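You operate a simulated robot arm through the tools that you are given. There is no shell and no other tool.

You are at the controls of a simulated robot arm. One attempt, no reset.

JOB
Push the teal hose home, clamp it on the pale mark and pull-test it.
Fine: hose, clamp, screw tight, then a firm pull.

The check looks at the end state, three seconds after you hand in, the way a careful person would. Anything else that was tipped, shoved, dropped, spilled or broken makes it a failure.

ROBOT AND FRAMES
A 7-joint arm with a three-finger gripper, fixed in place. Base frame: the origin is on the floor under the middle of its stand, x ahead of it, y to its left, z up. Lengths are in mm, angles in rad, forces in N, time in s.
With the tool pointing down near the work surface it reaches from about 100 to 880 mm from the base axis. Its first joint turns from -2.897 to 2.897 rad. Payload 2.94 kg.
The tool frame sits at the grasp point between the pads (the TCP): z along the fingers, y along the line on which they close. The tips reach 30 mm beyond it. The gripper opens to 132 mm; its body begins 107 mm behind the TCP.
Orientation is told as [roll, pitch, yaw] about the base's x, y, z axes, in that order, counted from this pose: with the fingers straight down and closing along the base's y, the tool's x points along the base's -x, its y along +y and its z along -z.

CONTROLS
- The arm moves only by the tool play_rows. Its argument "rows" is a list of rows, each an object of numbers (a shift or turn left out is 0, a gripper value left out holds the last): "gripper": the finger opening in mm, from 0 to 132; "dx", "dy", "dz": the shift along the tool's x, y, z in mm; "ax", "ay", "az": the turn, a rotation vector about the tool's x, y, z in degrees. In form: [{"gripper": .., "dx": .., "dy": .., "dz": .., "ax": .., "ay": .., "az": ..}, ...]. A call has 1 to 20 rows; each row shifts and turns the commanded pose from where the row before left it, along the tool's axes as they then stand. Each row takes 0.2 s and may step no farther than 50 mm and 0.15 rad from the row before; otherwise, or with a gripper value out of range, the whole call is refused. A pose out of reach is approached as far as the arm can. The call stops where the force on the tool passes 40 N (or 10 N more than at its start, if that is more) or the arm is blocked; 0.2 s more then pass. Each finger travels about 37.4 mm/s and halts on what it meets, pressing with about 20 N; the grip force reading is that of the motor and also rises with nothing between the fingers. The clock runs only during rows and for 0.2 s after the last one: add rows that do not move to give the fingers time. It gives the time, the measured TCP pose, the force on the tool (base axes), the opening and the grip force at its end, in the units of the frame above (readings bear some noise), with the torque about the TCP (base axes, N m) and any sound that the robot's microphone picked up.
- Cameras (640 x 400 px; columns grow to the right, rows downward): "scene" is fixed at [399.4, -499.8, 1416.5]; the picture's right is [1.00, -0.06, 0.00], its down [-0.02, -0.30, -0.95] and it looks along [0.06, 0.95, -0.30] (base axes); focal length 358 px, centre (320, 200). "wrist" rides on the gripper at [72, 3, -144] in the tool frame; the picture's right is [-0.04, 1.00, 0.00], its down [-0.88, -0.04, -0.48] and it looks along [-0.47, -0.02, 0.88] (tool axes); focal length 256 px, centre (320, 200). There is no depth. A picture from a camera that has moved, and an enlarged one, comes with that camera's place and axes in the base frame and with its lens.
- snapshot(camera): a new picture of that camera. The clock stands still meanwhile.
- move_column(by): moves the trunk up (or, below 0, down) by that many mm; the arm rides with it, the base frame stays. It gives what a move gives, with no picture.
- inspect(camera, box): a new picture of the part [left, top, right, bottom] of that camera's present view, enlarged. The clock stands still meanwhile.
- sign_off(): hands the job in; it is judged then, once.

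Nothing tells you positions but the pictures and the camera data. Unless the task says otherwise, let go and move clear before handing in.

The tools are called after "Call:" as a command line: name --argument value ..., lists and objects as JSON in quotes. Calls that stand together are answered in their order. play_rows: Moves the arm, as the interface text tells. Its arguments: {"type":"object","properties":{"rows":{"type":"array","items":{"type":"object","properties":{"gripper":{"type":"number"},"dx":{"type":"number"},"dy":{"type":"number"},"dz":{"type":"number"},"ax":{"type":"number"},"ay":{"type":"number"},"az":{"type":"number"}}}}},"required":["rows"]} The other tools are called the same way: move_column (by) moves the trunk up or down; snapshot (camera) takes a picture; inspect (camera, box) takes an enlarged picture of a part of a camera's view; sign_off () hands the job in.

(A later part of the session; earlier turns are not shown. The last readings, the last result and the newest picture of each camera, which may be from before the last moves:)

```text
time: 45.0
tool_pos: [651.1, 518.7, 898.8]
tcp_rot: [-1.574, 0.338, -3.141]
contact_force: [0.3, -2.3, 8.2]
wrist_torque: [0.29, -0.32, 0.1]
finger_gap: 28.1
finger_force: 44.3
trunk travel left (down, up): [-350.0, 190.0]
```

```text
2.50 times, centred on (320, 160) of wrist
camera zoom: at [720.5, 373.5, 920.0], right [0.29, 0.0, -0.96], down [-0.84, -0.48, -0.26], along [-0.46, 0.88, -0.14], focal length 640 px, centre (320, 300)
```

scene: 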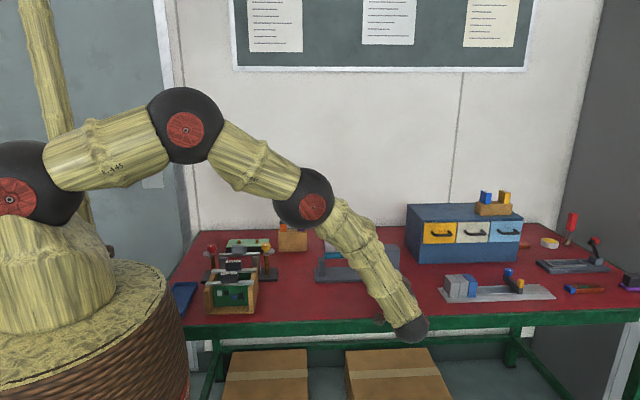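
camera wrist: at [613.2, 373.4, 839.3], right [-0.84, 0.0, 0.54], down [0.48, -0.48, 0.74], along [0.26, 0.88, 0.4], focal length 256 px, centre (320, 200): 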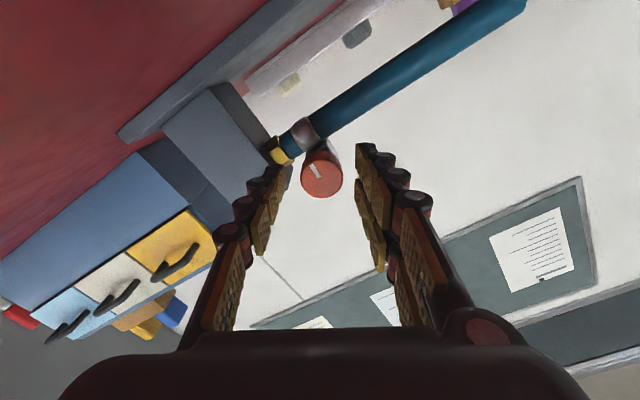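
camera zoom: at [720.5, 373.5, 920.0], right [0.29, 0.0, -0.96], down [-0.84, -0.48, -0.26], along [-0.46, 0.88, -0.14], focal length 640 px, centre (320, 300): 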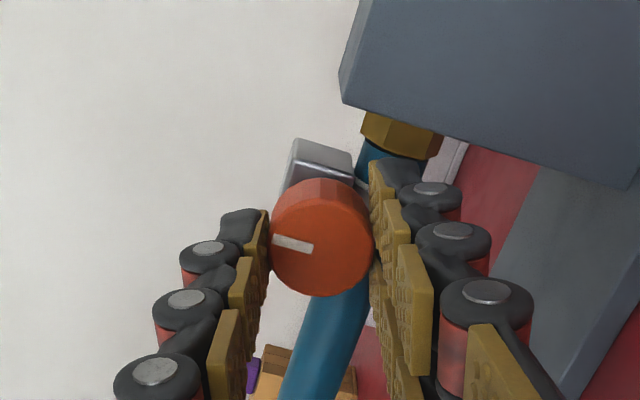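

In the last part the pointer lagged: the knob stopped at about 176° of turn, the pads slipped, and the torque about y rose to −0.32 N·m. So the screw now resists. I'll open, rotate back free, re-grip and turn again to check it's really tight.

Call:
play_rows --rows '[{"gripper": 50}, {}, {}, {}, {"az": -8}, {"az": -8}, {"az": -8}, {"az": -8}, {"az": -8}, {"az": -8}, {"az": -8}, {"az": -8}, {"az": -8}, {"az": -8}, {"az": -8}, {"az": -8}, {"az": -8}, {}]'

Call:
inspect --camera "wrist" --box '[230, 80, 410, 240]'

```text
time: 48.8
tool_pos: [650.4, 518.4, 896.3]
tcp_rot: [1.57, 0.984, 0.002]
contact_force: [0.2, -0.2, 0.0]
wrist_torque: [0.01, 0.01, 0.0]
finger_gap: 49.9
finger_force: 0.0
trunk travel left (down, up): [-350.0, 190.0]
```

```text
2.50 times, centred on (320, 160) of wrist
camera zoom: at [614.5, 373.8, 959.6], right [0.86, 0.0, 0.52], down [0.45, -0.48, -0.75], along [0.25, 0.88, -0.41], focal length 640 px, centre (320, 300)
```

zoom: 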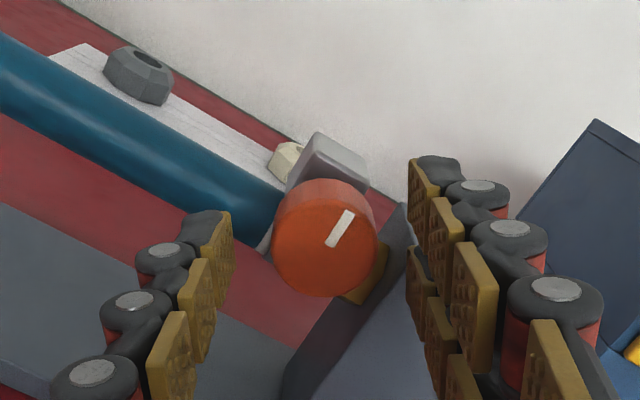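

The pointer rests near 12 o'clock, about 176° from where it began, and held when released. Re-gripping now to turn further, in small calls so I can read the torque.

Call:
play_rows --rows '[{"gripper": 10}, {}, {}, {}, {}, {"az": 5}, {"az": 5}, {}]'

Call:
play_rows --rows '[{"az": 5}, {}]'

Call:
inspect --camera "wrist" --box '[230, 80, 410, 240]'

```text
time: 50.6
tool_pos: [652.1, 519.3, 898.3]
tcp_rot: [1.571, 1.161, 0.002]
contact_force: [-0.5, 5.1, 7.0]
wrist_torque: [0.29, -0.4, 0.26]
finger_gap: 28.0
finger_force: 44.9
trunk travel left (down, up): [-350.0, 190.0]
```

```text
time: 51.2
tool_pos: [650.9, 518.8, 897.8]
tcp_rot: [1.573, 1.25, 0.002]
contact_force: [0.8, 7.4, 8.1]
wrist_torque: [0.16, -0.35, -0.03]
finger_gap: 28.4
finger_force: 45.3
trunk travel left (down, up): [-350.0, 190.0]
```

```text
2.50 times, centred on (320, 160) of wrist
camera zoom: at [631.8, 373.5, 967.8], right [0.96, 0.0, 0.28], down [0.24, -0.48, -0.85], along [0.13, 0.88, -0.46], focal length 640 px, centre (320, 300)
```

zoom: 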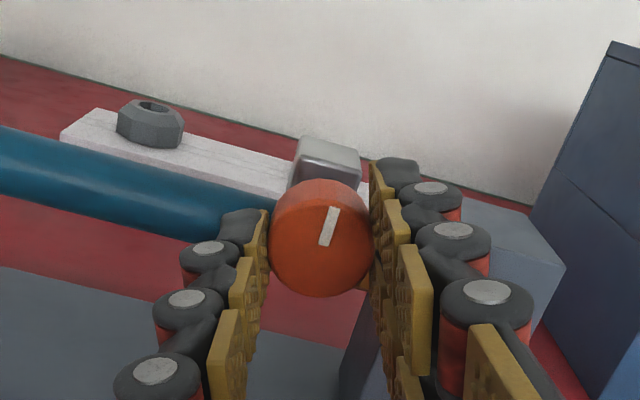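

The knob barely moved (under 2°) while the torque rose to −0.40 N·m and the pads began to slip, so it's at its tight end. I'll zoom in on the pointer and the band to confirm.

Call:
inspect --camera "wrist" --box '[290, 130, 350, 190]'

```text
6.67 times, centred on (320, 160) of wrist
camera zoom: at [631.8, 373.5, 967.8], right [0.96, 0.0, 0.28], down [0.24, -0.48, -0.85], along [0.13, 0.88, -0.46], focal length 1707 px, centre (320, 467)
```

zoom: 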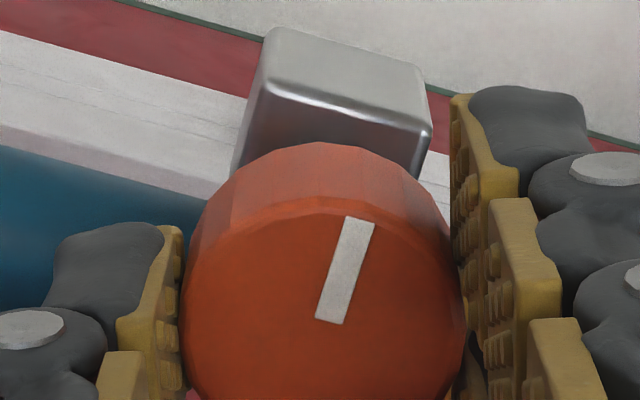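

The pointer is now vertical, which is 180° from the start. I'll turn a little more to see whether it creeps further or sits on a hard stop.

Call:
play_rows --rows '[{"az": 5}, {"az": 5}, {"az": 5}, {"az": 5}, {}]'

Call:
inspect --camera "wrist" --box '[290, 130, 350, 190]'

```text
time: 52.4
tool_pos: [650.7, 518.1, 897.7]
tcp_rot: [-1.549, 1.544, -3.123]
contact_force: [0.5, 2.6, 8.2]
wrist_torque: [0.12, -0.45, 0.03]
finger_gap: 28.3
finger_force: 44.9
trunk travel left (down, up): [-350.0, 190.0]
```

```text
6.67 times, centred on (320, 160) of wrist
camera zoom: at [656.4, 373.0, 970.1], right [1.0, 0.0, -0.07], down [-0.06, -0.48, -0.88], along [-0.03, 0.88, -0.47], focal length 1707 px, centre (320, 467)
```

zoom: 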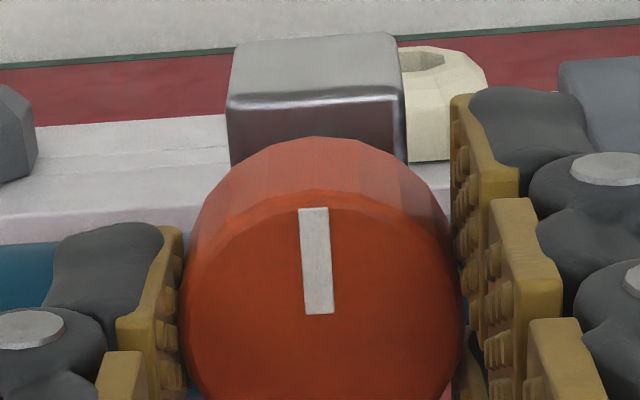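

The pointer stayed at 180° while −0.45 N·m was applied, so the screw is tight on its stop. Now I release, back straight out, and check the clamp and hose.

Call:
play_rows --rows '[{"gripper": 50}, {}, {}, {"dz": -20}, {"dz": -30}, {"dz": -40}, {"az": -8.3}, {"az": -8.3}, {"az": -8.3}, {"az": -8.3}, {"az": -8.3}, {"az": -8.3}, {"az": -8.3}, {"az": -8.3}, {"az": -8.3}, {"az": -8.3}, {"az": -8.5}, {}]'

Call:
inspect --camera "wrist" --box '[240, 60, 400, 220]'

```text
time: 56.2
tool_pos: [651.7, 427.6, 898.4]
tcp_rot: [1.57, -0.002, 0.0]
contact_force: [-0.3, -1.3, 0.1]
wrist_torque: [0.01, 0.01, 0.0]
finger_gap: 50.1
finger_force: 0.1
trunk travel left (down, up): [-350.0, 190.0]
```

```text
2.50 times, centred on (320, 140) of wrist
camera zoom: at [579.1, 283.6, 901.1], right [0.04, 0.0, 1.0], down [0.88, -0.48, -0.04], along [0.48, 0.88, -0.02], focal length 640 px, centre (320, 350)
```

zoom: 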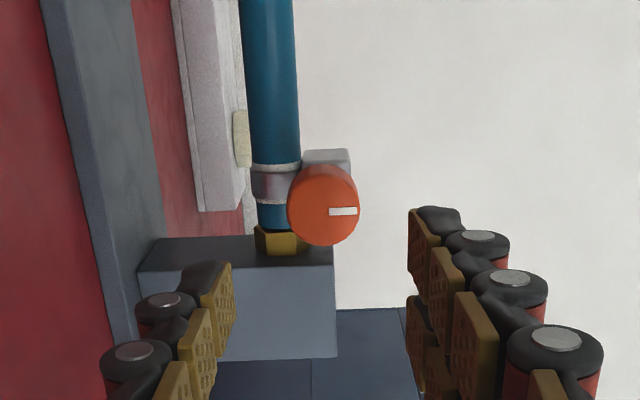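

The clamp sits on the mark with the pointer at 12 o'clock. Now I lift, turn the tool back to point down, and go to the free stretch of hose for the pull test.

Call:
play_rows --rows '[{"dy": 45}, {"dy": 45}, {"dy": 40}, {"ax": 8.2}, {"ax": 8.2}, {"ax": 8.2}, {"ax": 8.2}, {"ax": 8.2}, {"ax": 8.2}, {"ax": 8.2}, {"ax": 8.2}, {"ax": 8.2}, {"ax": 8.2}, {"ax": 8}, {}, {}]'

```text
time: 59.6
tool_pos: [650.5, 429.0, 1027.9]
tcp_rot: [0.0, 0.001, 0.0]
contact_force: [0.1, 0.6, 0.0]
wrist_torque: [-0.03, 0.04, 0.0]
finger_gap: 49.9
finger_force: 0.0
trunk travel left (down, up): [-350.0, 190.0]
```

Call:
play_rows --rows '[{"gripper": 80, "dx": 25, "dy": 40}, {"dx": 25, "dy": 41}, {"dx": 25, "dy": 40}, {"dx": 24, "dy": 41}, {"dz": 30}, {"dz": 30}, {}]'

Call:
inspect --camera "scene" --box '[300, 200, 420, 295]'

Call:
snapshot --camera "wrist"

```text
time: 61.2
tool_pos: [552.0, 591.1, 970.9]
tcp_rot: [0.0, 0.001, 0.0]
contact_force: [0.0, 0.0, 0.5]
wrist_torque: [-0.01, -0.01, 0.03]
finger_gap: 79.9
finger_force: 0.0
trunk travel left (down, up): [-350.0, 190.0]
```

```text
4.21 times, centred on (360, 248) of scene
camera zoom: at [399.4, -499.8, 1416.5], right [1.0, -0.06, 0.0], down [-0.02, -0.3, -0.95], along [0.06, 0.95, -0.3], focal length 1508 px, centre (152, 0)
```

zoom: 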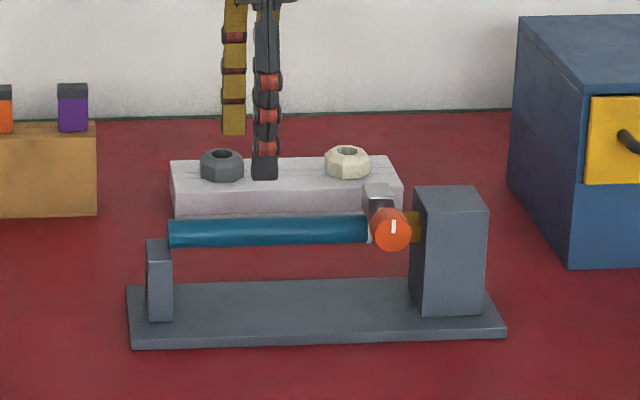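

```text
taken
camera wrist: at [480.6, 592.7, 1114.2], right [0.04, 1.0, 0.0], down [0.88, -0.04, 0.48], along [0.48, -0.02, -0.88], focal length 256 px, centre (320, 200)
```

wrist: 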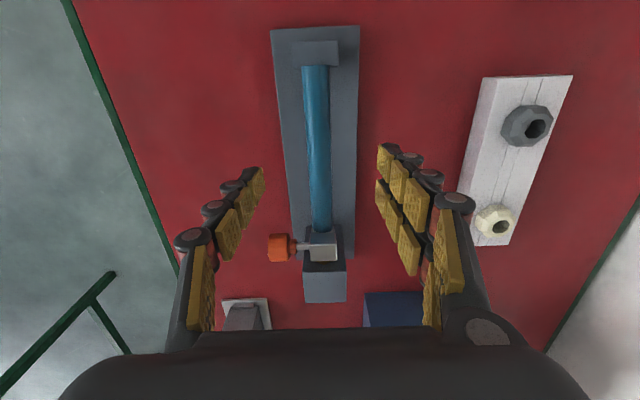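

Call:
inspect --camera "scene" --box '[340, 230, 400, 268]'

Call:
inspect --camera "scene" --box '[310, 230, 370, 268]'

Call:
inspect --camera "wrist" --box '[260, 190, 380, 310]'

```text
10.53 times, centred on (370, 249) of scene
camera zoom: at [399.4, -499.8, 1416.5], right [1.0, -0.06, 0.0], down [-0.02, -0.3, -0.95], along [0.06, 0.95, -0.3], focal length 3770 px, centre (-206, -316)
```

zoom: 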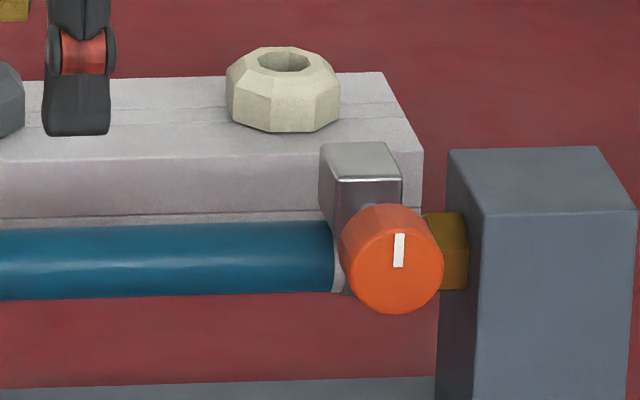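

```text
10.53 times, centred on (340, 249) of scene
camera zoom: at [399.4, -499.8, 1416.5], right [1.0, -0.06, 0.0], down [-0.02, -0.3, -0.95], along [0.06, 0.95, -0.3], focal length 3770 px, centre (110, -316)
```

zoom: 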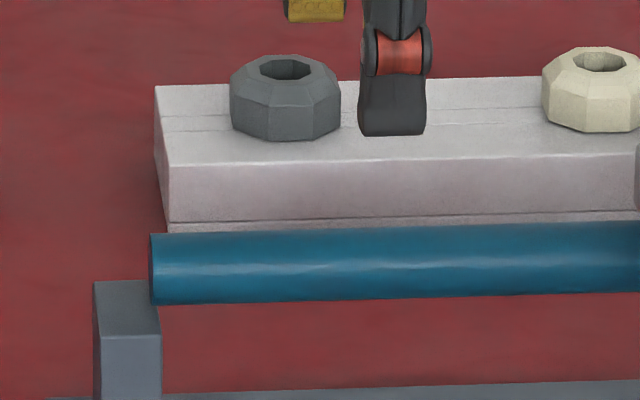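

```text
3.33 times, centred on (320, 250) of wrist
camera zoom: at [480.6, 592.7, 1114.2], right [0.04, 1.0, 0.0], down [0.88, -0.04, 0.48], along [0.48, -0.02, -0.88], focal length 853 px, centre (320, 33)
```

zoom: 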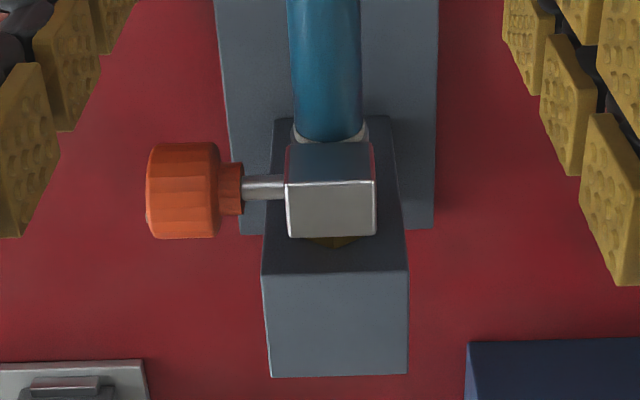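

The baseline shows the hose tail at column 150 in that zoom, and the hose still home. I'll descend around the hose and grip it.

Call:
play_rows --rows '[{"dz": 30}, {"dz": 30}, {"dz": 25}, {"dz": 13}, {}, {"gripper": 10}, {}, {}, {}, {}, {}]'

```text
time: 63.6
tool_pos: [552.4, 589.8, 870.8]
tcp_rot: [0.001, 0.0, 0.001]
contact_force: [0.3, 10.7, -3.6]
wrist_torque: [-0.34, -0.01, -0.02]
finger_gap: 20.9
finger_force: 33.7
trunk travel left (down, up): [-350.0, 190.0]
```

Gripped, with about 11 N of side load. I'll centre it by 2.3 mm, then pull in -x one millimetre at a time.

Call:
play_rows --rows '[{"dy": 1.2, "dz": 0.4}, {"dy": 1.1, "dz": 0.3}, {}, {}]'

Call:
play_rows --rows '[{"dx": 1}, {"dx": 1}, {"dx": 1}, {}]'

```text
time: 64.6
tool_pos: [553.0, 590.0, 870.8]
tcp_rot: [0.001, 0.001, -0.001]
contact_force: [-3.1, -12.7, 13.3]
wrist_torque: [0.31, 0.09, 0.01]
finger_gap: 21.1
finger_force: 42.8
trunk travel left (down, up): [-350.0, 190.0]
```

```text
time: 65.6
tool_pos: [551.1, 590.1, 870.9]
tcp_rot: [0.001, -0.002, -0.002]
contact_force: [19.7, -25.6, 10.4]
wrist_torque: [0.25, -0.19, -0.12]
finger_gap: 20.7
finger_force: 42.5
trunk travel left (down, up): [-350.0, 190.0]
```

The pull is at 20 N and the hose is holding, but I over-corrected sideways (−26 N in y). I'll take that out before pulling harder.

Call:
play_rows --rows '[{"dy": -1.2, "dz": -0.5}, {"dy": -1.3, "dz": -0.5}, {}]'

```text
time: 66.4
tool_pos: [550.3, 589.5, 871.0]
tcp_rot: [0.002, -0.001, 0.0]
contact_force: [20.4, -16.9, 6.2]
wrist_torque: [0.35, -0.16, 0.01]
finger_gap: 21.1
finger_force: 42.4
trunk travel left (down, up): [-350.0, 190.0]
```

Call:
play_rows --rows '[{"dy": -1.5, "dz": -0.5}, {"dy": -1.5, "dz": -0.5}, {}]'

Call:
inspect --camera "scene" --box '[310, 230, 370, 268]'

Call:
inspect --camera "scene" --box '[340, 230, 400, 268]'

```text
time: 67.2
tool_pos: [549.5, 590.2, 870.9]
tcp_rot: [0.001, 0.001, 0.001]
contact_force: [18.3, 5.8, -3.6]
wrist_torque: [0.25, -0.23, -0.17]
finger_gap: 21.0
finger_force: 42.3
trunk travel left (down, up): [-350.0, 190.0]
```

```text
10.53 times, centred on (340, 249) of scene
camera zoom: at [399.4, -499.8, 1416.5], right [1.0, -0.06, 0.0], down [-0.02, -0.3, -0.95], along [0.06, 0.95, -0.3], focal length 3770 px, centre (110, -316)
```

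zoom: 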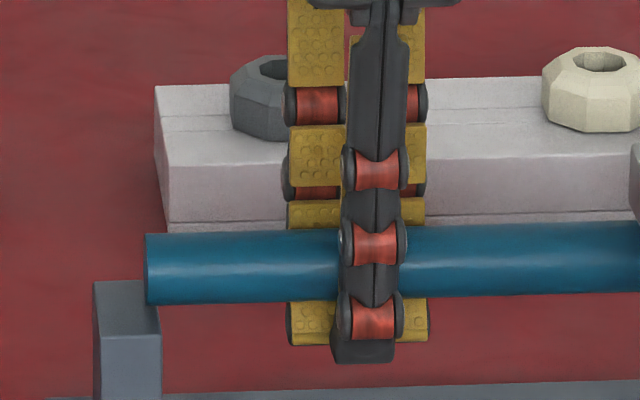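

```text
10.53 times, centred on (370, 249) of scene
camera zoom: at [399.4, -499.8, 1416.5], right [1.0, -0.06, 0.0], down [-0.02, -0.3, -0.95], along [0.06, 0.95, -0.3], focal length 3770 px, centre (-206, -316)
```

zoom: 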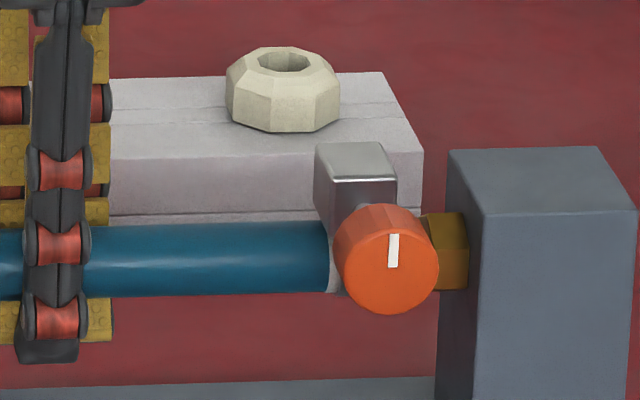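

Under a 20 N pull the hose and clamp together moved about 1.6 mm in -x. I need to know whether that is elastic give or slip, so I'll hold still and watch the force.

Call:
play_rows --rows '[{}, {}, {}, {}, {}]'

Call:
inspect --camera "scene" --box '[310, 230, 370, 268]'

```text
time: 68.4
tool_pos: [551.0, 589.8, 870.2]
tcp_rot: [0.0, 0.001, -0.001]
contact_force: [7.8, 17.2, -1.9]
wrist_torque: [-0.07, 0.14, -0.07]
finger_gap: 21.3
finger_force: 42.8
trunk travel left (down, up): [-350.0, 190.0]
```

```text
10.53 times, centred on (340, 249) of scene
camera zoom: at [399.4, -499.8, 1416.5], right [1.0, -0.06, 0.0], down [-0.02, -0.3, -0.95], along [0.06, 0.95, -0.3], focal length 3770 px, centre (110, -316)
```

zoom: 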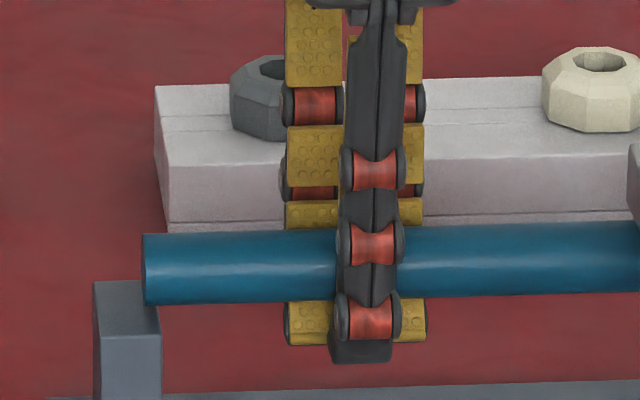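

The hose crept another 1 mm while the pull decayed from 18 to 8 N. I'll hold once more without moving to see whether it settles at some holding force or keeps creeping.

Call:
play_rows --rows '[{}, {}, {}, {}, {}, {}, {}, {}, {}, {}]'

Call:
inspect --camera "scene" --box '[310, 230, 370, 268]'

Call:
inspect --camera "scene" --box '[340, 230, 400, 268]'

```text
time: 70.6
tool_pos: [549.0, 590.5, 870.1]
tcp_rot: [-0.001, -0.001, 0.001]
contact_force: [-2.6, 26.6, -1.0]
wrist_torque: [-0.17, 0.02, -0.03]
finger_gap: 20.9
finger_force: 43.0
trunk travel left (down, up): [-350.0, 190.0]
```

```text
10.53 times, centred on (340, 249) of scene
camera zoom: at [399.4, -499.8, 1416.5], right [1.0, -0.06, 0.0], down [-0.02, -0.3, -0.95], along [0.06, 0.95, -0.3], focal length 3770 px, centre (110, -316)
```

zoom: 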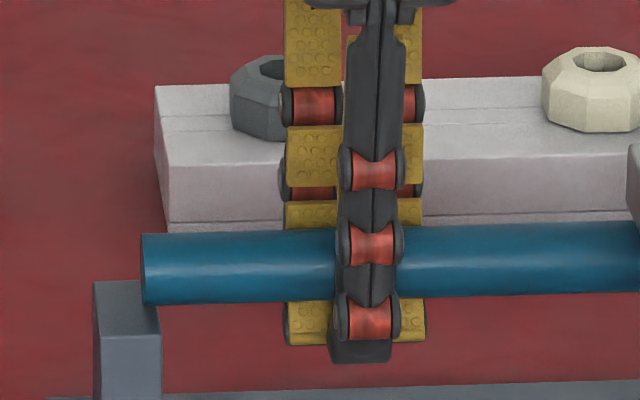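

```text
10.53 times, centred on (370, 249) of scene
camera zoom: at [399.4, -499.8, 1416.5], right [1.0, -0.06, 0.0], down [-0.02, -0.3, -0.95], along [0.06, 0.95, -0.3], focal length 3770 px, centre (-206, -316)
```

zoom: 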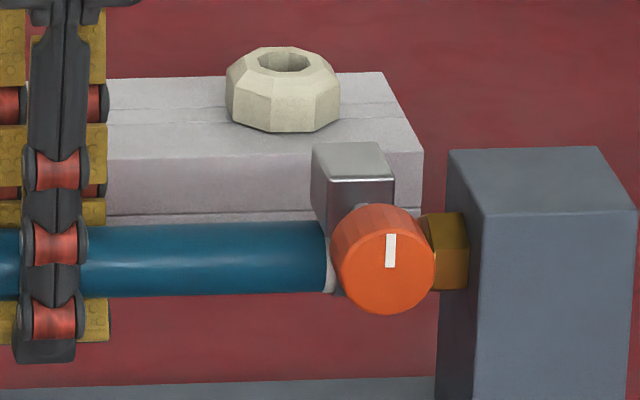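

The pull reached 20 N and the hose neither let go nor sprang back. But holding it for 5 s let it creep about 2.8 mm together with the clamp, at roughly 0.05 mm/s per newton. I'll take out the side load first, then push the hose back home.

Call:
play_rows --rows '[{"dy": 1.8}, {"dy": 1.7}, {}]'

Call:
play_rows --rows '[{"dx": -1}, {"dx": -1}, {"dx": -1}, {}]'

```text
time: 71.4
tool_pos: [547.9, 590.1, 870.2]
tcp_rot: [-0.002, 0.002, 0.002]
contact_force: [-4.2, 9.6, 3.5]
wrist_torque: [-0.19, 0.07, 0.15]
finger_gap: 21.1
finger_force: 41.9
trunk travel left (down, up): [-350.0, 190.0]
```

```text
time: 72.4
tool_pos: [550.4, 590.3, 870.7]
tcp_rot: [-0.004, 0.002, -0.002]
contact_force: [-16.8, -4.1, 5.4]
wrist_torque: [0.0, 0.25, 0.07]
finger_gap: 20.9
finger_force: 42.5
trunk travel left (down, up): [-350.0, 190.0]
```

Call:
play_rows --rows '[{"dx": -1}, {}, {}, {}]'

Call:
inspect --camera "scene" --box '[310, 230, 370, 268]'

```text
time: 73.4
tool_pos: [550.9, 590.3, 870.7]
tcp_rot: [0.0, 0.001, 0.001]
contact_force: [-23.3, -6.9, -2.6]
wrist_torque: [0.02, 0.17, 0.05]
finger_gap: 20.8
finger_force: 42.6
trunk travel left (down, up): [-350.0, 190.0]
```

```text
10.53 times, centred on (340, 249) of scene
camera zoom: at [399.4, -499.8, 1416.5], right [1.0, -0.06, 0.0], down [-0.02, -0.3, -0.95], along [0.06, 0.95, -0.3], focal length 3770 px, centre (110, -316)
```

zoom: 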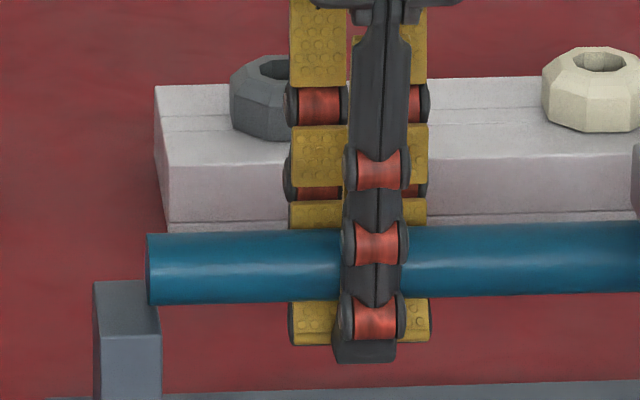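

It's creeping back as expected (tail column 141 → 147, home is about 150). I'll hold the push a bit longer.

Call:
play_rows --rows '[{"dx": -0.6}, {}, {}, {}, {}]'

Call:
inspect --camera "scene" --box '[310, 230, 370, 268]'

Call:
inspect --camera "scene" --box '[340, 230, 400, 268]'

```text
time: 74.6
tool_pos: [552.8, 589.6, 869.4]
tcp_rot: [-0.003, 0.002, -0.002]
contact_force: [-25.1, -9.5, -11.6]
wrist_torque: [0.04, 0.0, 0.06]
finger_gap: 21.0
finger_force: 42.6
trunk travel left (down, up): [-350.0, 190.0]
```

```text
10.53 times, centred on (340, 249) of scene
camera zoom: at [399.4, -499.8, 1416.5], right [1.0, -0.06, 0.0], down [-0.02, -0.3, -0.95], along [0.06, 0.95, -0.3], focal length 3770 px, centre (110, -316)
```

zoom: 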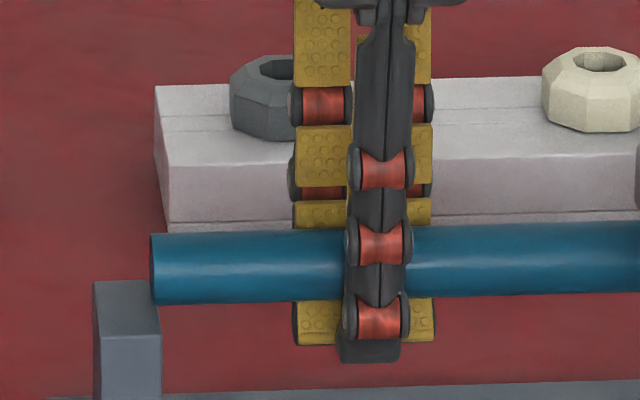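

```text
10.53 times, centred on (370, 249) of scene
camera zoom: at [399.4, -499.8, 1416.5], right [1.0, -0.06, 0.0], down [-0.02, -0.3, -0.95], along [0.06, 0.95, -0.3], focal length 3770 px, centre (-206, -316)
```

zoom: 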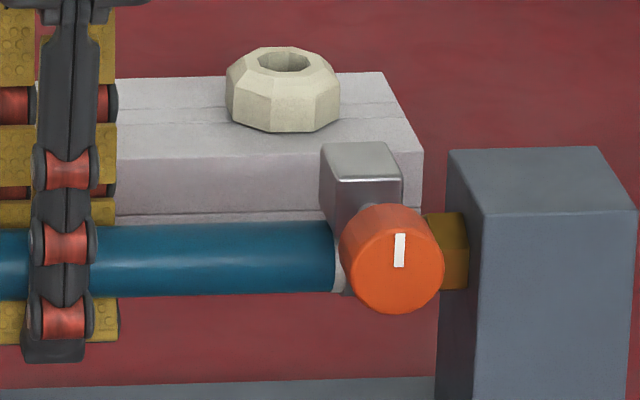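

The hose is fully home again (tail 151, knob 399, same as the baseline) and the pointer still shows tight. Now a proper pull test: a brisk, firm pull in -x, short enough that it can't creep.

Call:
play_rows --rows '[{"dx": 2, "dy": -0.8, "dz": 0.6}, {"dx": 2}, {"dx": 1.5}]'

```text
time: 75.4
tool_pos: [553.8, 589.6, 871.3]
tcp_rot: [0.002, -0.003, -0.002]
contact_force: [15.7, -11.6, -19.0]
wrist_torque: [0.13, -0.31, -0.11]
finger_gap: 20.9
finger_force: 42.4
trunk travel left (down, up): [-350.0, 190.0]
```

Call:
play_rows --rows '[{"dx": 1.5, "dz": 1, "dy": -0.8}, {"dx": 0.5, "dz": 0.5}]'

Call:
inspect --camera "scene" --box '[310, 230, 370, 268]'

```text
time: 76.1
tool_pos: [552.3, 590.3, 868.4]
tcp_rot: [0.003, -0.008, -0.001]
contact_force: [20.9, -9.0, -7.5]
wrist_torque: [-0.08, -0.94, 0.01]
finger_gap: 21.2
finger_force: 42.7
trunk travel left (down, up): [-350.0, 190.0]
stopped in row 2: the force on the tool passed its limit at 41 N (the readings are from after the stop); the commanded pose is now the measured one
```

```text
10.53 times, centred on (340, 249) of scene
camera zoom: at [399.4, -499.8, 1416.5], right [1.0, -0.06, 0.0], down [-0.02, -0.3, -0.95], along [0.06, 0.95, -0.3], focal length 3770 px, centre (110, -316)
```

zoom: 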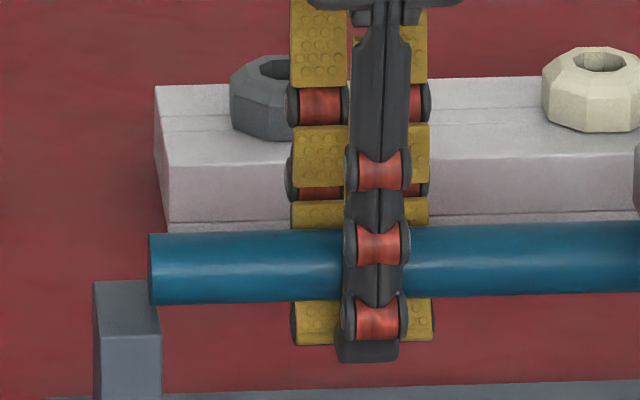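

The pull peaked at about 41 N and the hose held, with its tail shifting only ~0.5 mm. I'll stop pulling and settle it back against the shoulder.

Call:
play_rows --rows '[{"dx": -2}, {"dx": -1.5}, {}, {}, {}]'

Call:
inspect --camera "scene" --box '[310, 230, 370, 268]'

Call:
inspect --camera "scene" --box '[340, 230, 400, 268]'

```text
time: 77.3
tool_pos: [552.0, 590.5, 870.3]
tcp_rot: [0.0, -0.004, 0.002]
contact_force: [-0.9, -17.8, -5.9]
wrist_torque: [0.1, 0.51, 0.02]
finger_gap: 20.8
finger_force: 42.4
trunk travel left (down, up): [-350.0, 190.0]
```

```text
10.53 times, centred on (340, 249) of scene
camera zoom: at [399.4, -499.8, 1416.5], right [1.0, -0.06, 0.0], down [-0.02, -0.3, -0.95], along [0.06, 0.95, -0.3], focal length 3770 px, centre (110, -316)
```

zoom: 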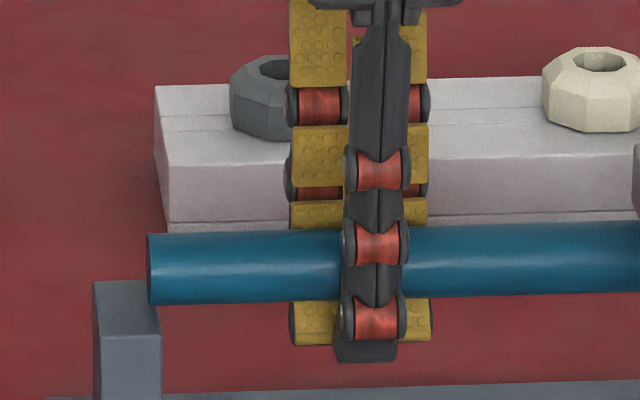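

```text
10.53 times, centred on (370, 249) of scene
camera zoom: at [399.4, -499.8, 1416.5], right [1.0, -0.06, 0.0], down [-0.02, -0.3, -0.95], along [0.06, 0.95, -0.3], focal length 3770 px, centre (-206, -316)
```

zoom: 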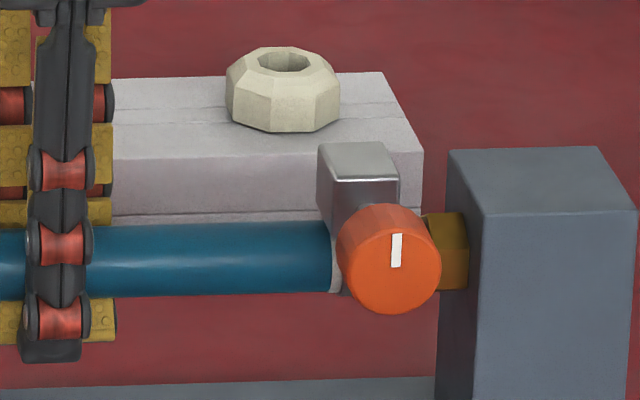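

The tail is at 148, about 0.9 mm short of home. A little more push will seat it, while relaxing the side load.

Call:
play_rows --rows '[{"dx": -1.5, "dy": -1, "dz": 0.4}, {"dx": -1.5, "dy": -0.7}, {}, {}, {}, {}]'

Call:
inspect --camera "scene" --box '[310, 230, 370, 268]'

Call:
inspect --camera "scene" --box '[340, 230, 400, 268]'

```text
time: 78.7
tool_pos: [552.7, 590.6, 869.8]
tcp_rot: [0.003, -0.004, 0.002]
contact_force: [-30.7, -1.9, -11.1]
wrist_torque: [0.09, 0.82, 0.02]
finger_gap: 20.8
finger_force: 42.9
trunk travel left (down, up): [-350.0, 190.0]
```

```text
10.53 times, centred on (340, 249) of scene
camera zoom: at [399.4, -499.8, 1416.5], right [1.0, -0.06, 0.0], down [-0.02, -0.3, -0.95], along [0.06, 0.95, -0.3], focal length 3770 px, centre (110, -316)
```

zoom: 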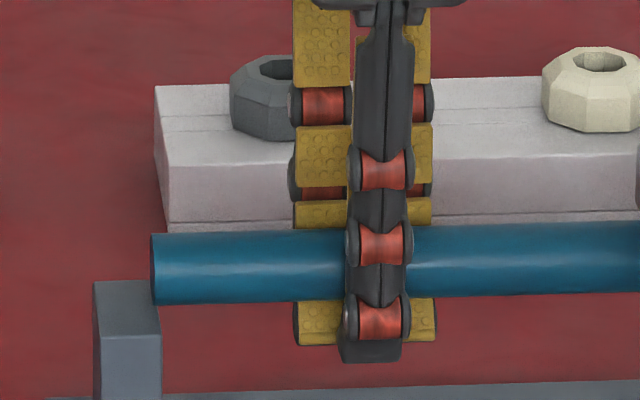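

```text
10.53 times, centred on (370, 249) of scene
camera zoom: at [399.4, -499.8, 1416.5], right [1.0, -0.06, 0.0], down [-0.02, -0.3, -0.95], along [0.06, 0.95, -0.3], focal length 3770 px, centre (-206, -316)
```

zoom: 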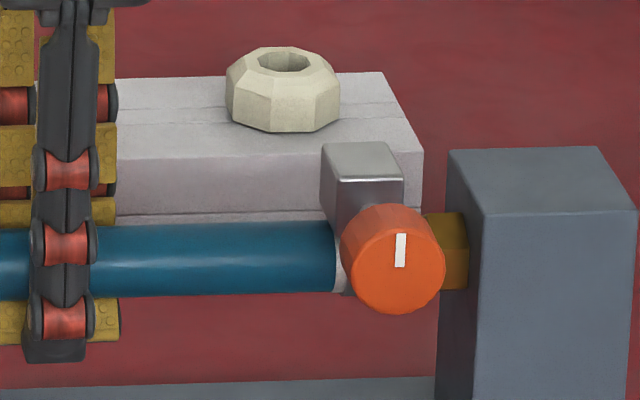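

The hose is home again (tail 151, knob 400) with 31 N of push, and the clamp and pointer are unchanged. I'll ease the load off, open, lift clear and inspect.

Call:
play_rows --rows '[{"dx": 1.6, "dz": 0.5}, {"dx": 1}, {"gripper": 80}, {}, {}, {}, {}, {"dz": -30}, {"dz": -40}, {"dz": -45}, {"dz": -45}, {}]'

Call:
inspect --camera "scene" --box '[310, 230, 370, 268]'

Call:
inspect --camera "scene" --box '[340, 230, 400, 268]'

Call:
snapshot --camera "wrist"

```text
time: 81.3
tool_pos: [554.3, 589.5, 1031.5]
tcp_rot: [0.004, -0.004, 0.001]
contact_force: [-0.1, 0.0, 0.3]
wrist_torque: [0.02, 0.01, -0.02]
finger_gap: 79.9
finger_force: 0.1
trunk travel left (down, up): [-350.0, 190.0]
```

```text
10.53 times, centred on (340, 249) of scene
camera zoom: at [399.4, -499.8, 1416.5], right [1.0, -0.06, 0.0], down [-0.02, -0.3, -0.95], along [0.06, 0.95, -0.3], focal length 3770 px, centre (110, -316)
```

zoom: 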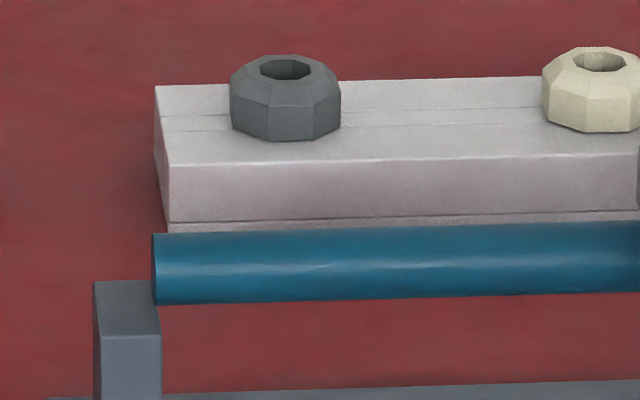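

```text
10.53 times, centred on (370, 249) of scene
camera zoom: at [399.4, -499.8, 1416.5], right [1.0, -0.06, 0.0], down [-0.02, -0.3, -0.95], along [0.06, 0.95, -0.3], focal length 3770 px, centre (-206, -316)
```

zoom: 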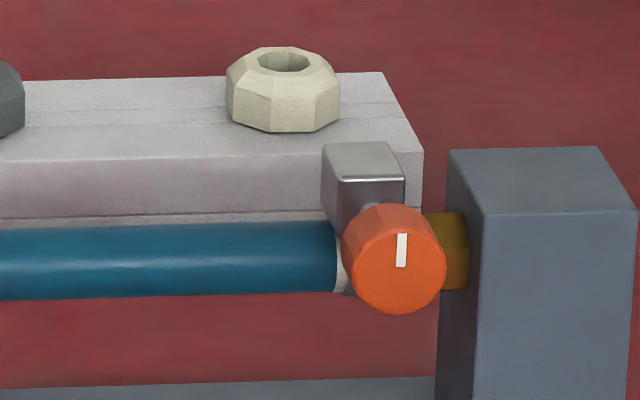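

```text
taken
camera wrist: at [479.8, 590.1, 1174.9], right [0.04, 1.0, 0.0], down [0.88, -0.04, 0.48], along [0.48, -0.02, -0.88], focal length 256 px, centre (320, 200)
```

wrist: 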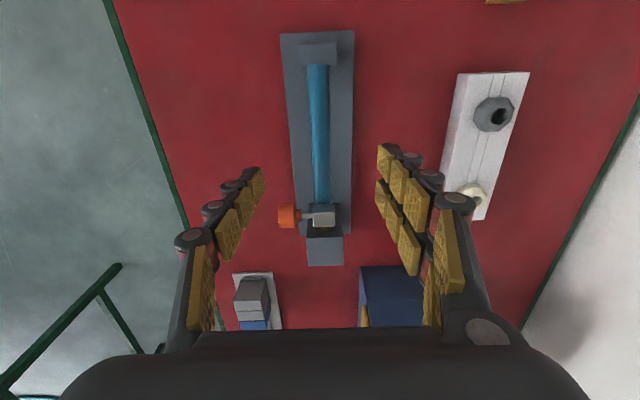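

After release the hose stays seated (tail 153) and the pointer is at 12 o'clock. I'll return with the horizontal tool to view the joint from below the knob and confirm the clamp is centred and the screw can't turn further.

Call:
play_rows --rows '[{"dx": -24, "dy": -40}, {"dx": -24, "dy": -40}, {"dx": -24, "dy": -40}, {"dx": -25, "dy": -40}, {"ax": -8.2}, {"ax": -8.2}, {"ax": -8.2}, {"ax": -8.2}, {"ax": -8.2}, {"ax": -8.2}, {"ax": -8.2}, {"ax": -8.2}, {"ax": -8.2}, {"ax": -8.2}, {"ax": -8}, {}, {}]'

Call:
play_rows --rows '[{"dy": -45}, {"dy": -45}, {"dy": -40}, {}, {}]'

Call:
inspect --camera "wrist" --box '[240, 60, 400, 220]'

Call:
inspect --camera "wrist" --box '[295, 95, 345, 130]'

```text
time: 84.9
tool_pos: [648.1, 428.9, 1030.8]
tcp_rot: [1.575, -0.007, 0.0]
contact_force: [0.5, -0.8, -0.3]
wrist_torque: [-0.02, 0.04, -0.01]
finger_gap: 80.1
finger_force: 0.0
trunk travel left (down, up): [-350.0, 190.0]
```

```text
time: 86.1
tool_pos: [646.9, 430.1, 899.5]
tcp_rot: [1.574, -0.007, 0.001]
contact_force: [-0.7, -0.5, 0.3]
wrist_torque: [0.0, 0.01, -0.02]
finger_gap: 79.9
finger_force: 0.0
trunk travel left (down, up): [-350.0, 190.0]
```

```text
2.50 times, centred on (320, 140) of wrist
camera zoom: at [575.8, 285.0, 901.5], right [0.04, 0.0, 1.0], down [0.88, -0.47, -0.03], along [0.47, 0.88, -0.01], focal length 640 px, centre (320, 350)
```

zoom: 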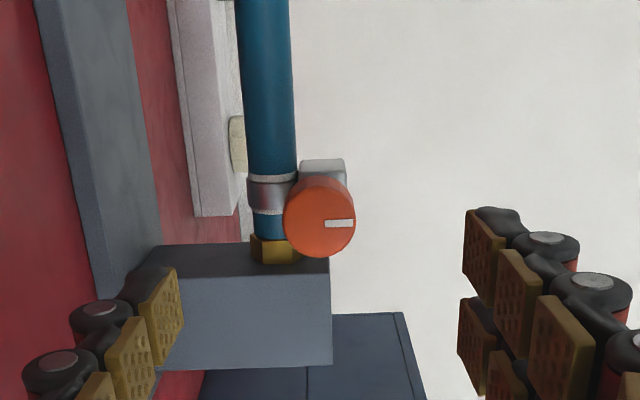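

```text
11.43 times, centred on (320, 112) of wrist
camera zoom: at [575.8, 285.0, 901.5], right [0.04, 0.0, 1.0], down [0.88, -0.47, -0.03], along [0.47, 0.88, -0.01], focal length 2926 px, centre (320, 1200)
```

zoom: 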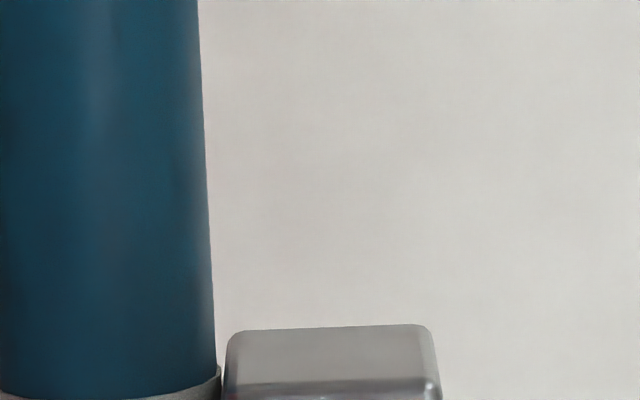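

Call:
inspect --camera "wrist" --box '[276, 124, 340, 164]'

```text
10.00 times, centred on (308, 144) of wrist
camera zoom: at [575.8, 285.0, 901.5], right [0.04, 0.0, 1.0], down [0.88, -0.47, -0.03], along [0.47, 0.88, -0.01], focal length 2560 px, centre (440, 760)
```

zoom: 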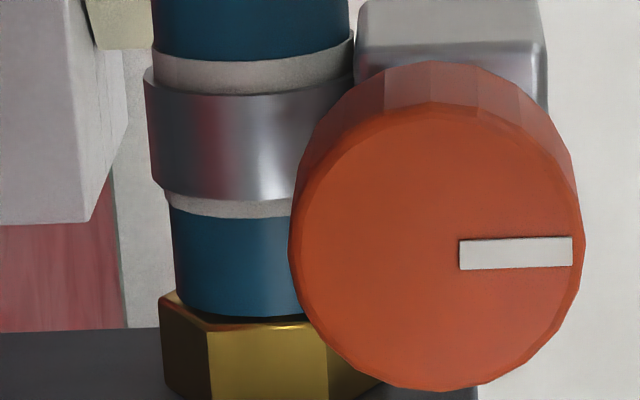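

The clamp is still on the pale mark, with white on both sides. The hose end is flush against the hex and the pointer is at exactly 180°. One last check of the screw: re-grip the knob and try to turn it further.

Call:
play_rows --rows '[{"gripper": 50, "dx": -3.5, "dy": -1}, {"dz": 30}, {"dz": 30}, {"dz": 20}, {"dz": 8}, {}, {}]'

Call:
inspect --camera "wrist" --box '[230, 80, 410, 240]'

```text
time: 87.7
tool_pos: [651.0, 520.1, 899.6]
tcp_rot: [1.574, -0.006, 0.001]
contact_force: [-0.5, 0.9, -0.6]
wrist_torque: [0.0, 0.0, -0.01]
finger_gap: 50.1
finger_force: 0.0
trunk travel left (down, up): [-350.0, 190.0]
```

```text
2.50 times, centred on (320, 160) of wrist
camera zoom: at [579.3, 374.8, 901.9], right [0.04, 0.0, 1.0], down [0.88, -0.47, -0.03], along [0.47, 0.88, -0.01], focal length 640 px, centre (320, 300)
```

zoom: 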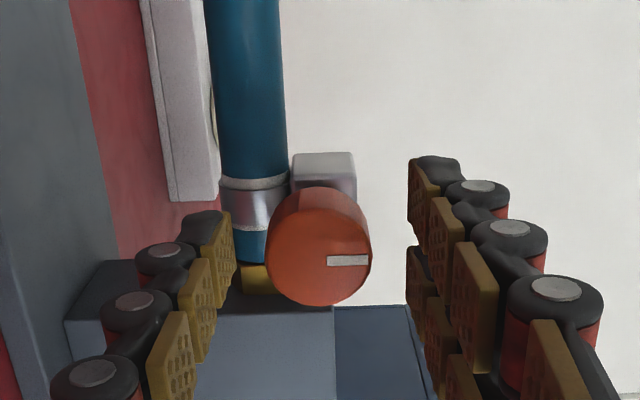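

Call:
play_rows --rows '[{"dx": -1.7}, {"gripper": 10}, {}, {}, {}, {}]'

Call:
play_rows --rows '[{"az": 5}, {"az": 5}]'

Call:
play_rows --rows '[{"az": 5}, {"az": 5}, {"az": 5}, {"az": 5}]'

Call:
inspect --camera "wrist" --box '[290, 130, 350, 190]'

```text
time: 89.1
tool_pos: [652.3, 519.8, 898.4]
tcp_rot: [1.574, -0.003, 0.001]
contact_force: [-1.1, -0.2, -6.5]
wrist_torque: [-0.27, 0.0, 0.03]
finger_gap: 27.9
finger_force: 44.9
trunk travel left (down, up): [-350.0, 190.0]
```

```text
time: 89.7
tool_pos: [652.7, 519.2, 898.7]
tcp_rot: [1.574, 0.167, 0.002]
contact_force: [-9.0, -6.6, -6.3]
wrist_torque: [-0.18, -0.58, 0.58]
finger_gap: 27.9
finger_force: 45.4
trunk travel left (down, up): [-350.0, 190.0]
```

```text
time: 90.7
tool_pos: [653.3, 519.4, 898.5]
tcp_rot: [1.575, 0.52, 0.003]
contact_force: [-6.9, 5.6, -13.5]
wrist_torque: [-0.37, -0.4, 0.22]
finger_gap: 28.1
finger_force: 45.6
trunk travel left (down, up): [-350.0, 190.0]
```

```text
6.67 times, centred on (320, 160) of wrist
camera zoom: at [593.5, 373.8, 937.0], right [0.53, 0.0, 0.85], down [0.74, -0.47, -0.47], along [0.4, 0.88, -0.25], focal length 1707 px, centre (320, 467)
```

zoom: 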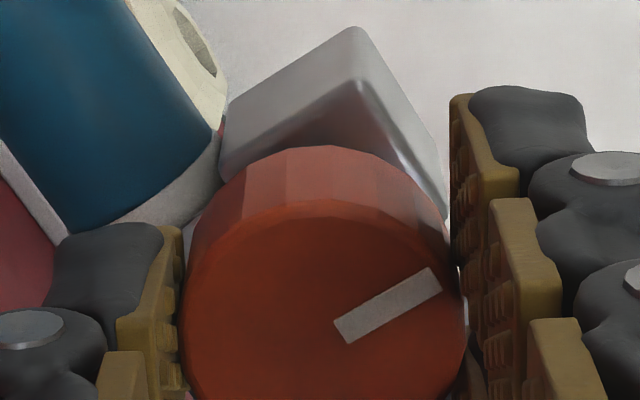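

This time the torque reached −0.58 N·m and the pointer stayed within about 1° of 180°, so the screw is hard tight. I'll release and back out. As the screw was touched again, I'll finish with one more short firm pull.

Call:
play_rows --rows '[{"gripper": 55}, {}, {}, {"dz": -20}, {"dz": -30}, {"dz": -40}, {"az": -7.5}, {"az": -7.5}, {"az": -7.5}, {"az": -7.5}, {"dy": 45}, {"dy": 45}, {"dy": 40}, {}]'

Call:
play_rows --rows '[{"ax": 8.2}, {"ax": 8.2}, {"ax": 8.2}, {"ax": 8.2}, {"ax": 8.2}, {"ax": 8.2}, {"ax": 8.2}, {"ax": 8.2}, {"ax": 8.2}, {"ax": 8.2}, {"ax": 8.2}, {}, {"gripper": 80, "dx": 25, "dy": 40}, {"dx": 25, "dy": 40}, {"dx": 25, "dy": 40}, {"dx": 25, "dy": 40}, {}, {}]'

Call:
inspect --camera "scene" --box '[310, 230, 370, 268]'

Call:
inspect --camera "scene" --box '[340, 230, 400, 268]'

```text
time: 93.7
tool_pos: [652.2, 427.1, 1026.2]
tcp_rot: [1.575, -0.005, 0.001]
contact_force: [0.0, 0.5, 0.4]
wrist_torque: [-0.01, 0.0, 0.02]
finger_gap: 55.0
finger_force: 0.0
trunk travel left (down, up): [-350.0, 190.0]
```

```text
time: 97.5
tool_pos: [553.4, 587.1, 1031.3]
tcp_rot: [0.0, -0.007, 0.001]
contact_force: [0.9, 0.0, 0.6]
wrist_torque: [0.0, -0.02, 0.0]
finger_gap: 79.9
finger_force: 0.1
trunk travel left (down, up): [-350.0, 190.0]
```

```text
10.53 times, centred on (340, 249) of scene
camera zoom: at [399.4, -499.8, 1416.5], right [1.0, -0.06, 0.0], down [-0.02, -0.3, -0.95], along [0.06, 0.95, -0.3], focal length 3770 px, centre (110, -316)
```

zoom: 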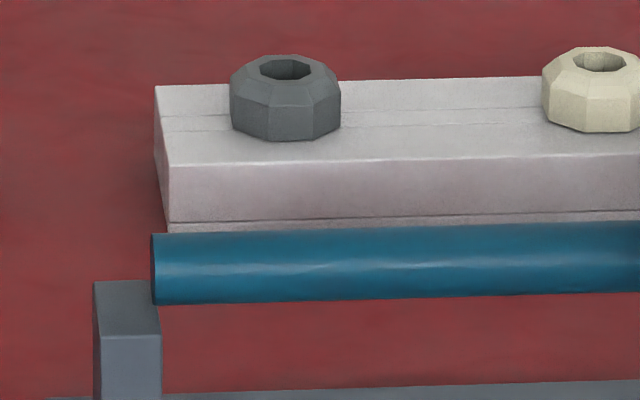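

```text
10.53 times, centred on (370, 249) of scene
camera zoom: at [399.4, -499.8, 1416.5], right [1.0, -0.06, 0.0], down [-0.02, -0.3, -0.95], along [0.06, 0.95, -0.3], focal length 3770 px, centre (-206, -316)
```

zoom: 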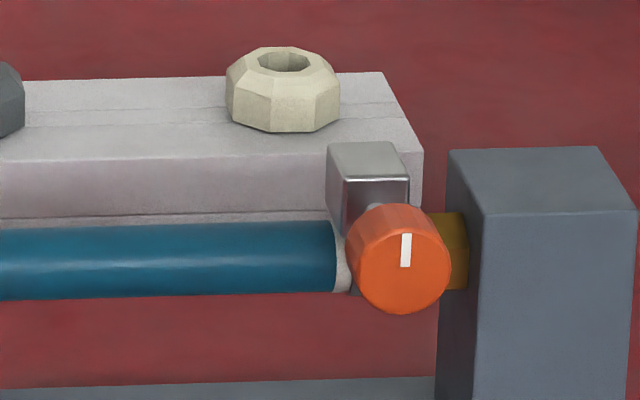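

The hose is still home and the screw tight, but my last screw check nudged the clamp about 1.6 mm toward +x on the hose. The band is still inside the mark, roughly 2 mm off centre. I'll go back and measure it from the front before the final pull.

Call:
play_rows --rows '[{"dx": -25, "dy": -40}, {"dx": -25, "dy": -40}, {"dx": -25, "dy": -40}, {"dx": -25, "dy": -40}, {"ax": -8.2}, {"ax": -8.2}, {"ax": -8.2}, {"ax": -8.2}, {"ax": -8.2}, {"ax": -8.2}, {"ax": -8.2}, {"ax": -8.2}, {"ax": -8.2}, {"ax": -8.2}, {"ax": -8.2}, {}, {}]'

Call:
play_rows --rows '[{"dy": -45, "dx": -6}, {"dy": -45, "dx": -6}, {"dy": -46, "dx": -6}, {"dy": -15}, {}, {}]'

Call:
inspect --camera "wrist" --box '[240, 40, 400, 200]'

```text
time: 101.1
tool_pos: [653.4, 426.2, 1029.6]
tcp_rot: [1.575, -0.009, -0.002]
contact_force: [-0.6, -0.4, -0.4]
wrist_torque: [-0.04, 0.01, -0.03]
finger_gap: 79.8
finger_force: 0.1
trunk travel left (down, up): [-350.0, 190.0]
```

```text
time: 102.5
tool_pos: [675.4, 428.0, 878.9]
tcp_rot: [1.574, -0.007, -0.001]
contact_force: [0.5, -0.9, -0.3]
wrist_torque: [0.01, 0.0, 0.01]
finger_gap: 80.1
finger_force: 0.1
trunk travel left (down, up): [-350.0, 190.0]
```

```text
2.50 times, centred on (320, 120) of wrist
camera zoom: at [603.4, 283.1, 881.2], right [0.04, 0.0, 1.0], down [0.88, -0.47, -0.03], along [0.47, 0.88, -0.01], focal length 640 px, centre (320, 400)
```

zoom: 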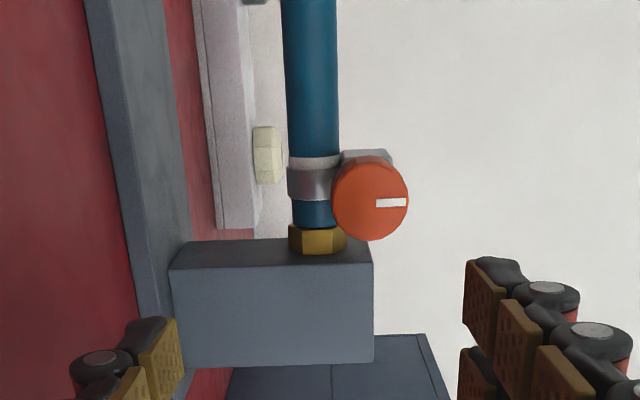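

Call:
inspect --camera "wrist" --box '[296, 96, 344, 126]'

```text
13.33 times, centred on (320, 111) of wrist
camera zoom: at [603.4, 283.1, 881.2], right [0.04, 0.0, 1.0], down [0.88, -0.47, -0.03], along [0.47, 0.88, -0.01], focal length 3413 px, centre (320, 1387)
```

zoom: 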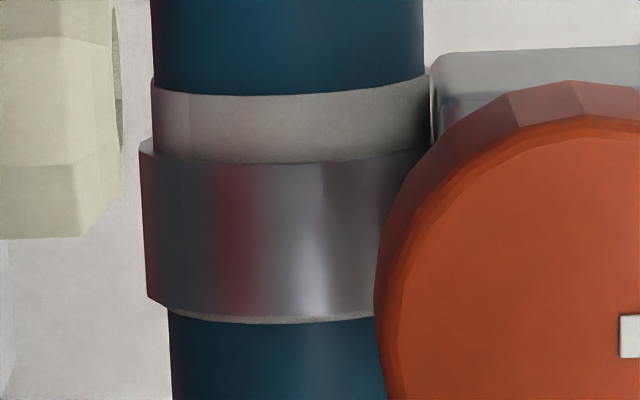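

The band has only a sliver of white on its +x side and a wide strip on the -x side, so it's about 2.8 mm off centre. I'll re-grip the knob and ease the clamp back in -x.

Call:
play_rows --rows '[{"gripper": 50, "dx": 10, "dy": 10}, {"dx": 10, "dy": 10}, {"dz": 30}, {"dz": 30}, {"dz": 20}, {"dz": 9}, {}, {}]'

Call:
inspect --camera "wrist" --box '[230, 80, 410, 240]'

```text
time: 104.3
tool_pos: [653.1, 517.2, 898.7]
tcp_rot: [1.574, -0.006, 0.0]
contact_force: [-0.1, 0.6, 0.6]
wrist_torque: [0.02, 0.0, 0.01]
finger_gap: 50.1
finger_force: 0.0
trunk travel left (down, up): [-350.0, 190.0]
```

```text
2.50 times, centred on (320, 160) of wrist
camera zoom: at [580.7, 371.7, 901.5], right [0.04, 0.0, 1.0], down [0.88, -0.47, -0.03], along [0.47, 0.88, -0.01], focal length 640 px, centre (320, 300)
```

zoom: 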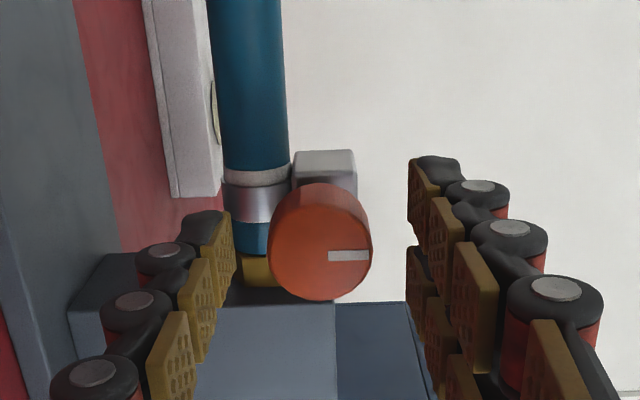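

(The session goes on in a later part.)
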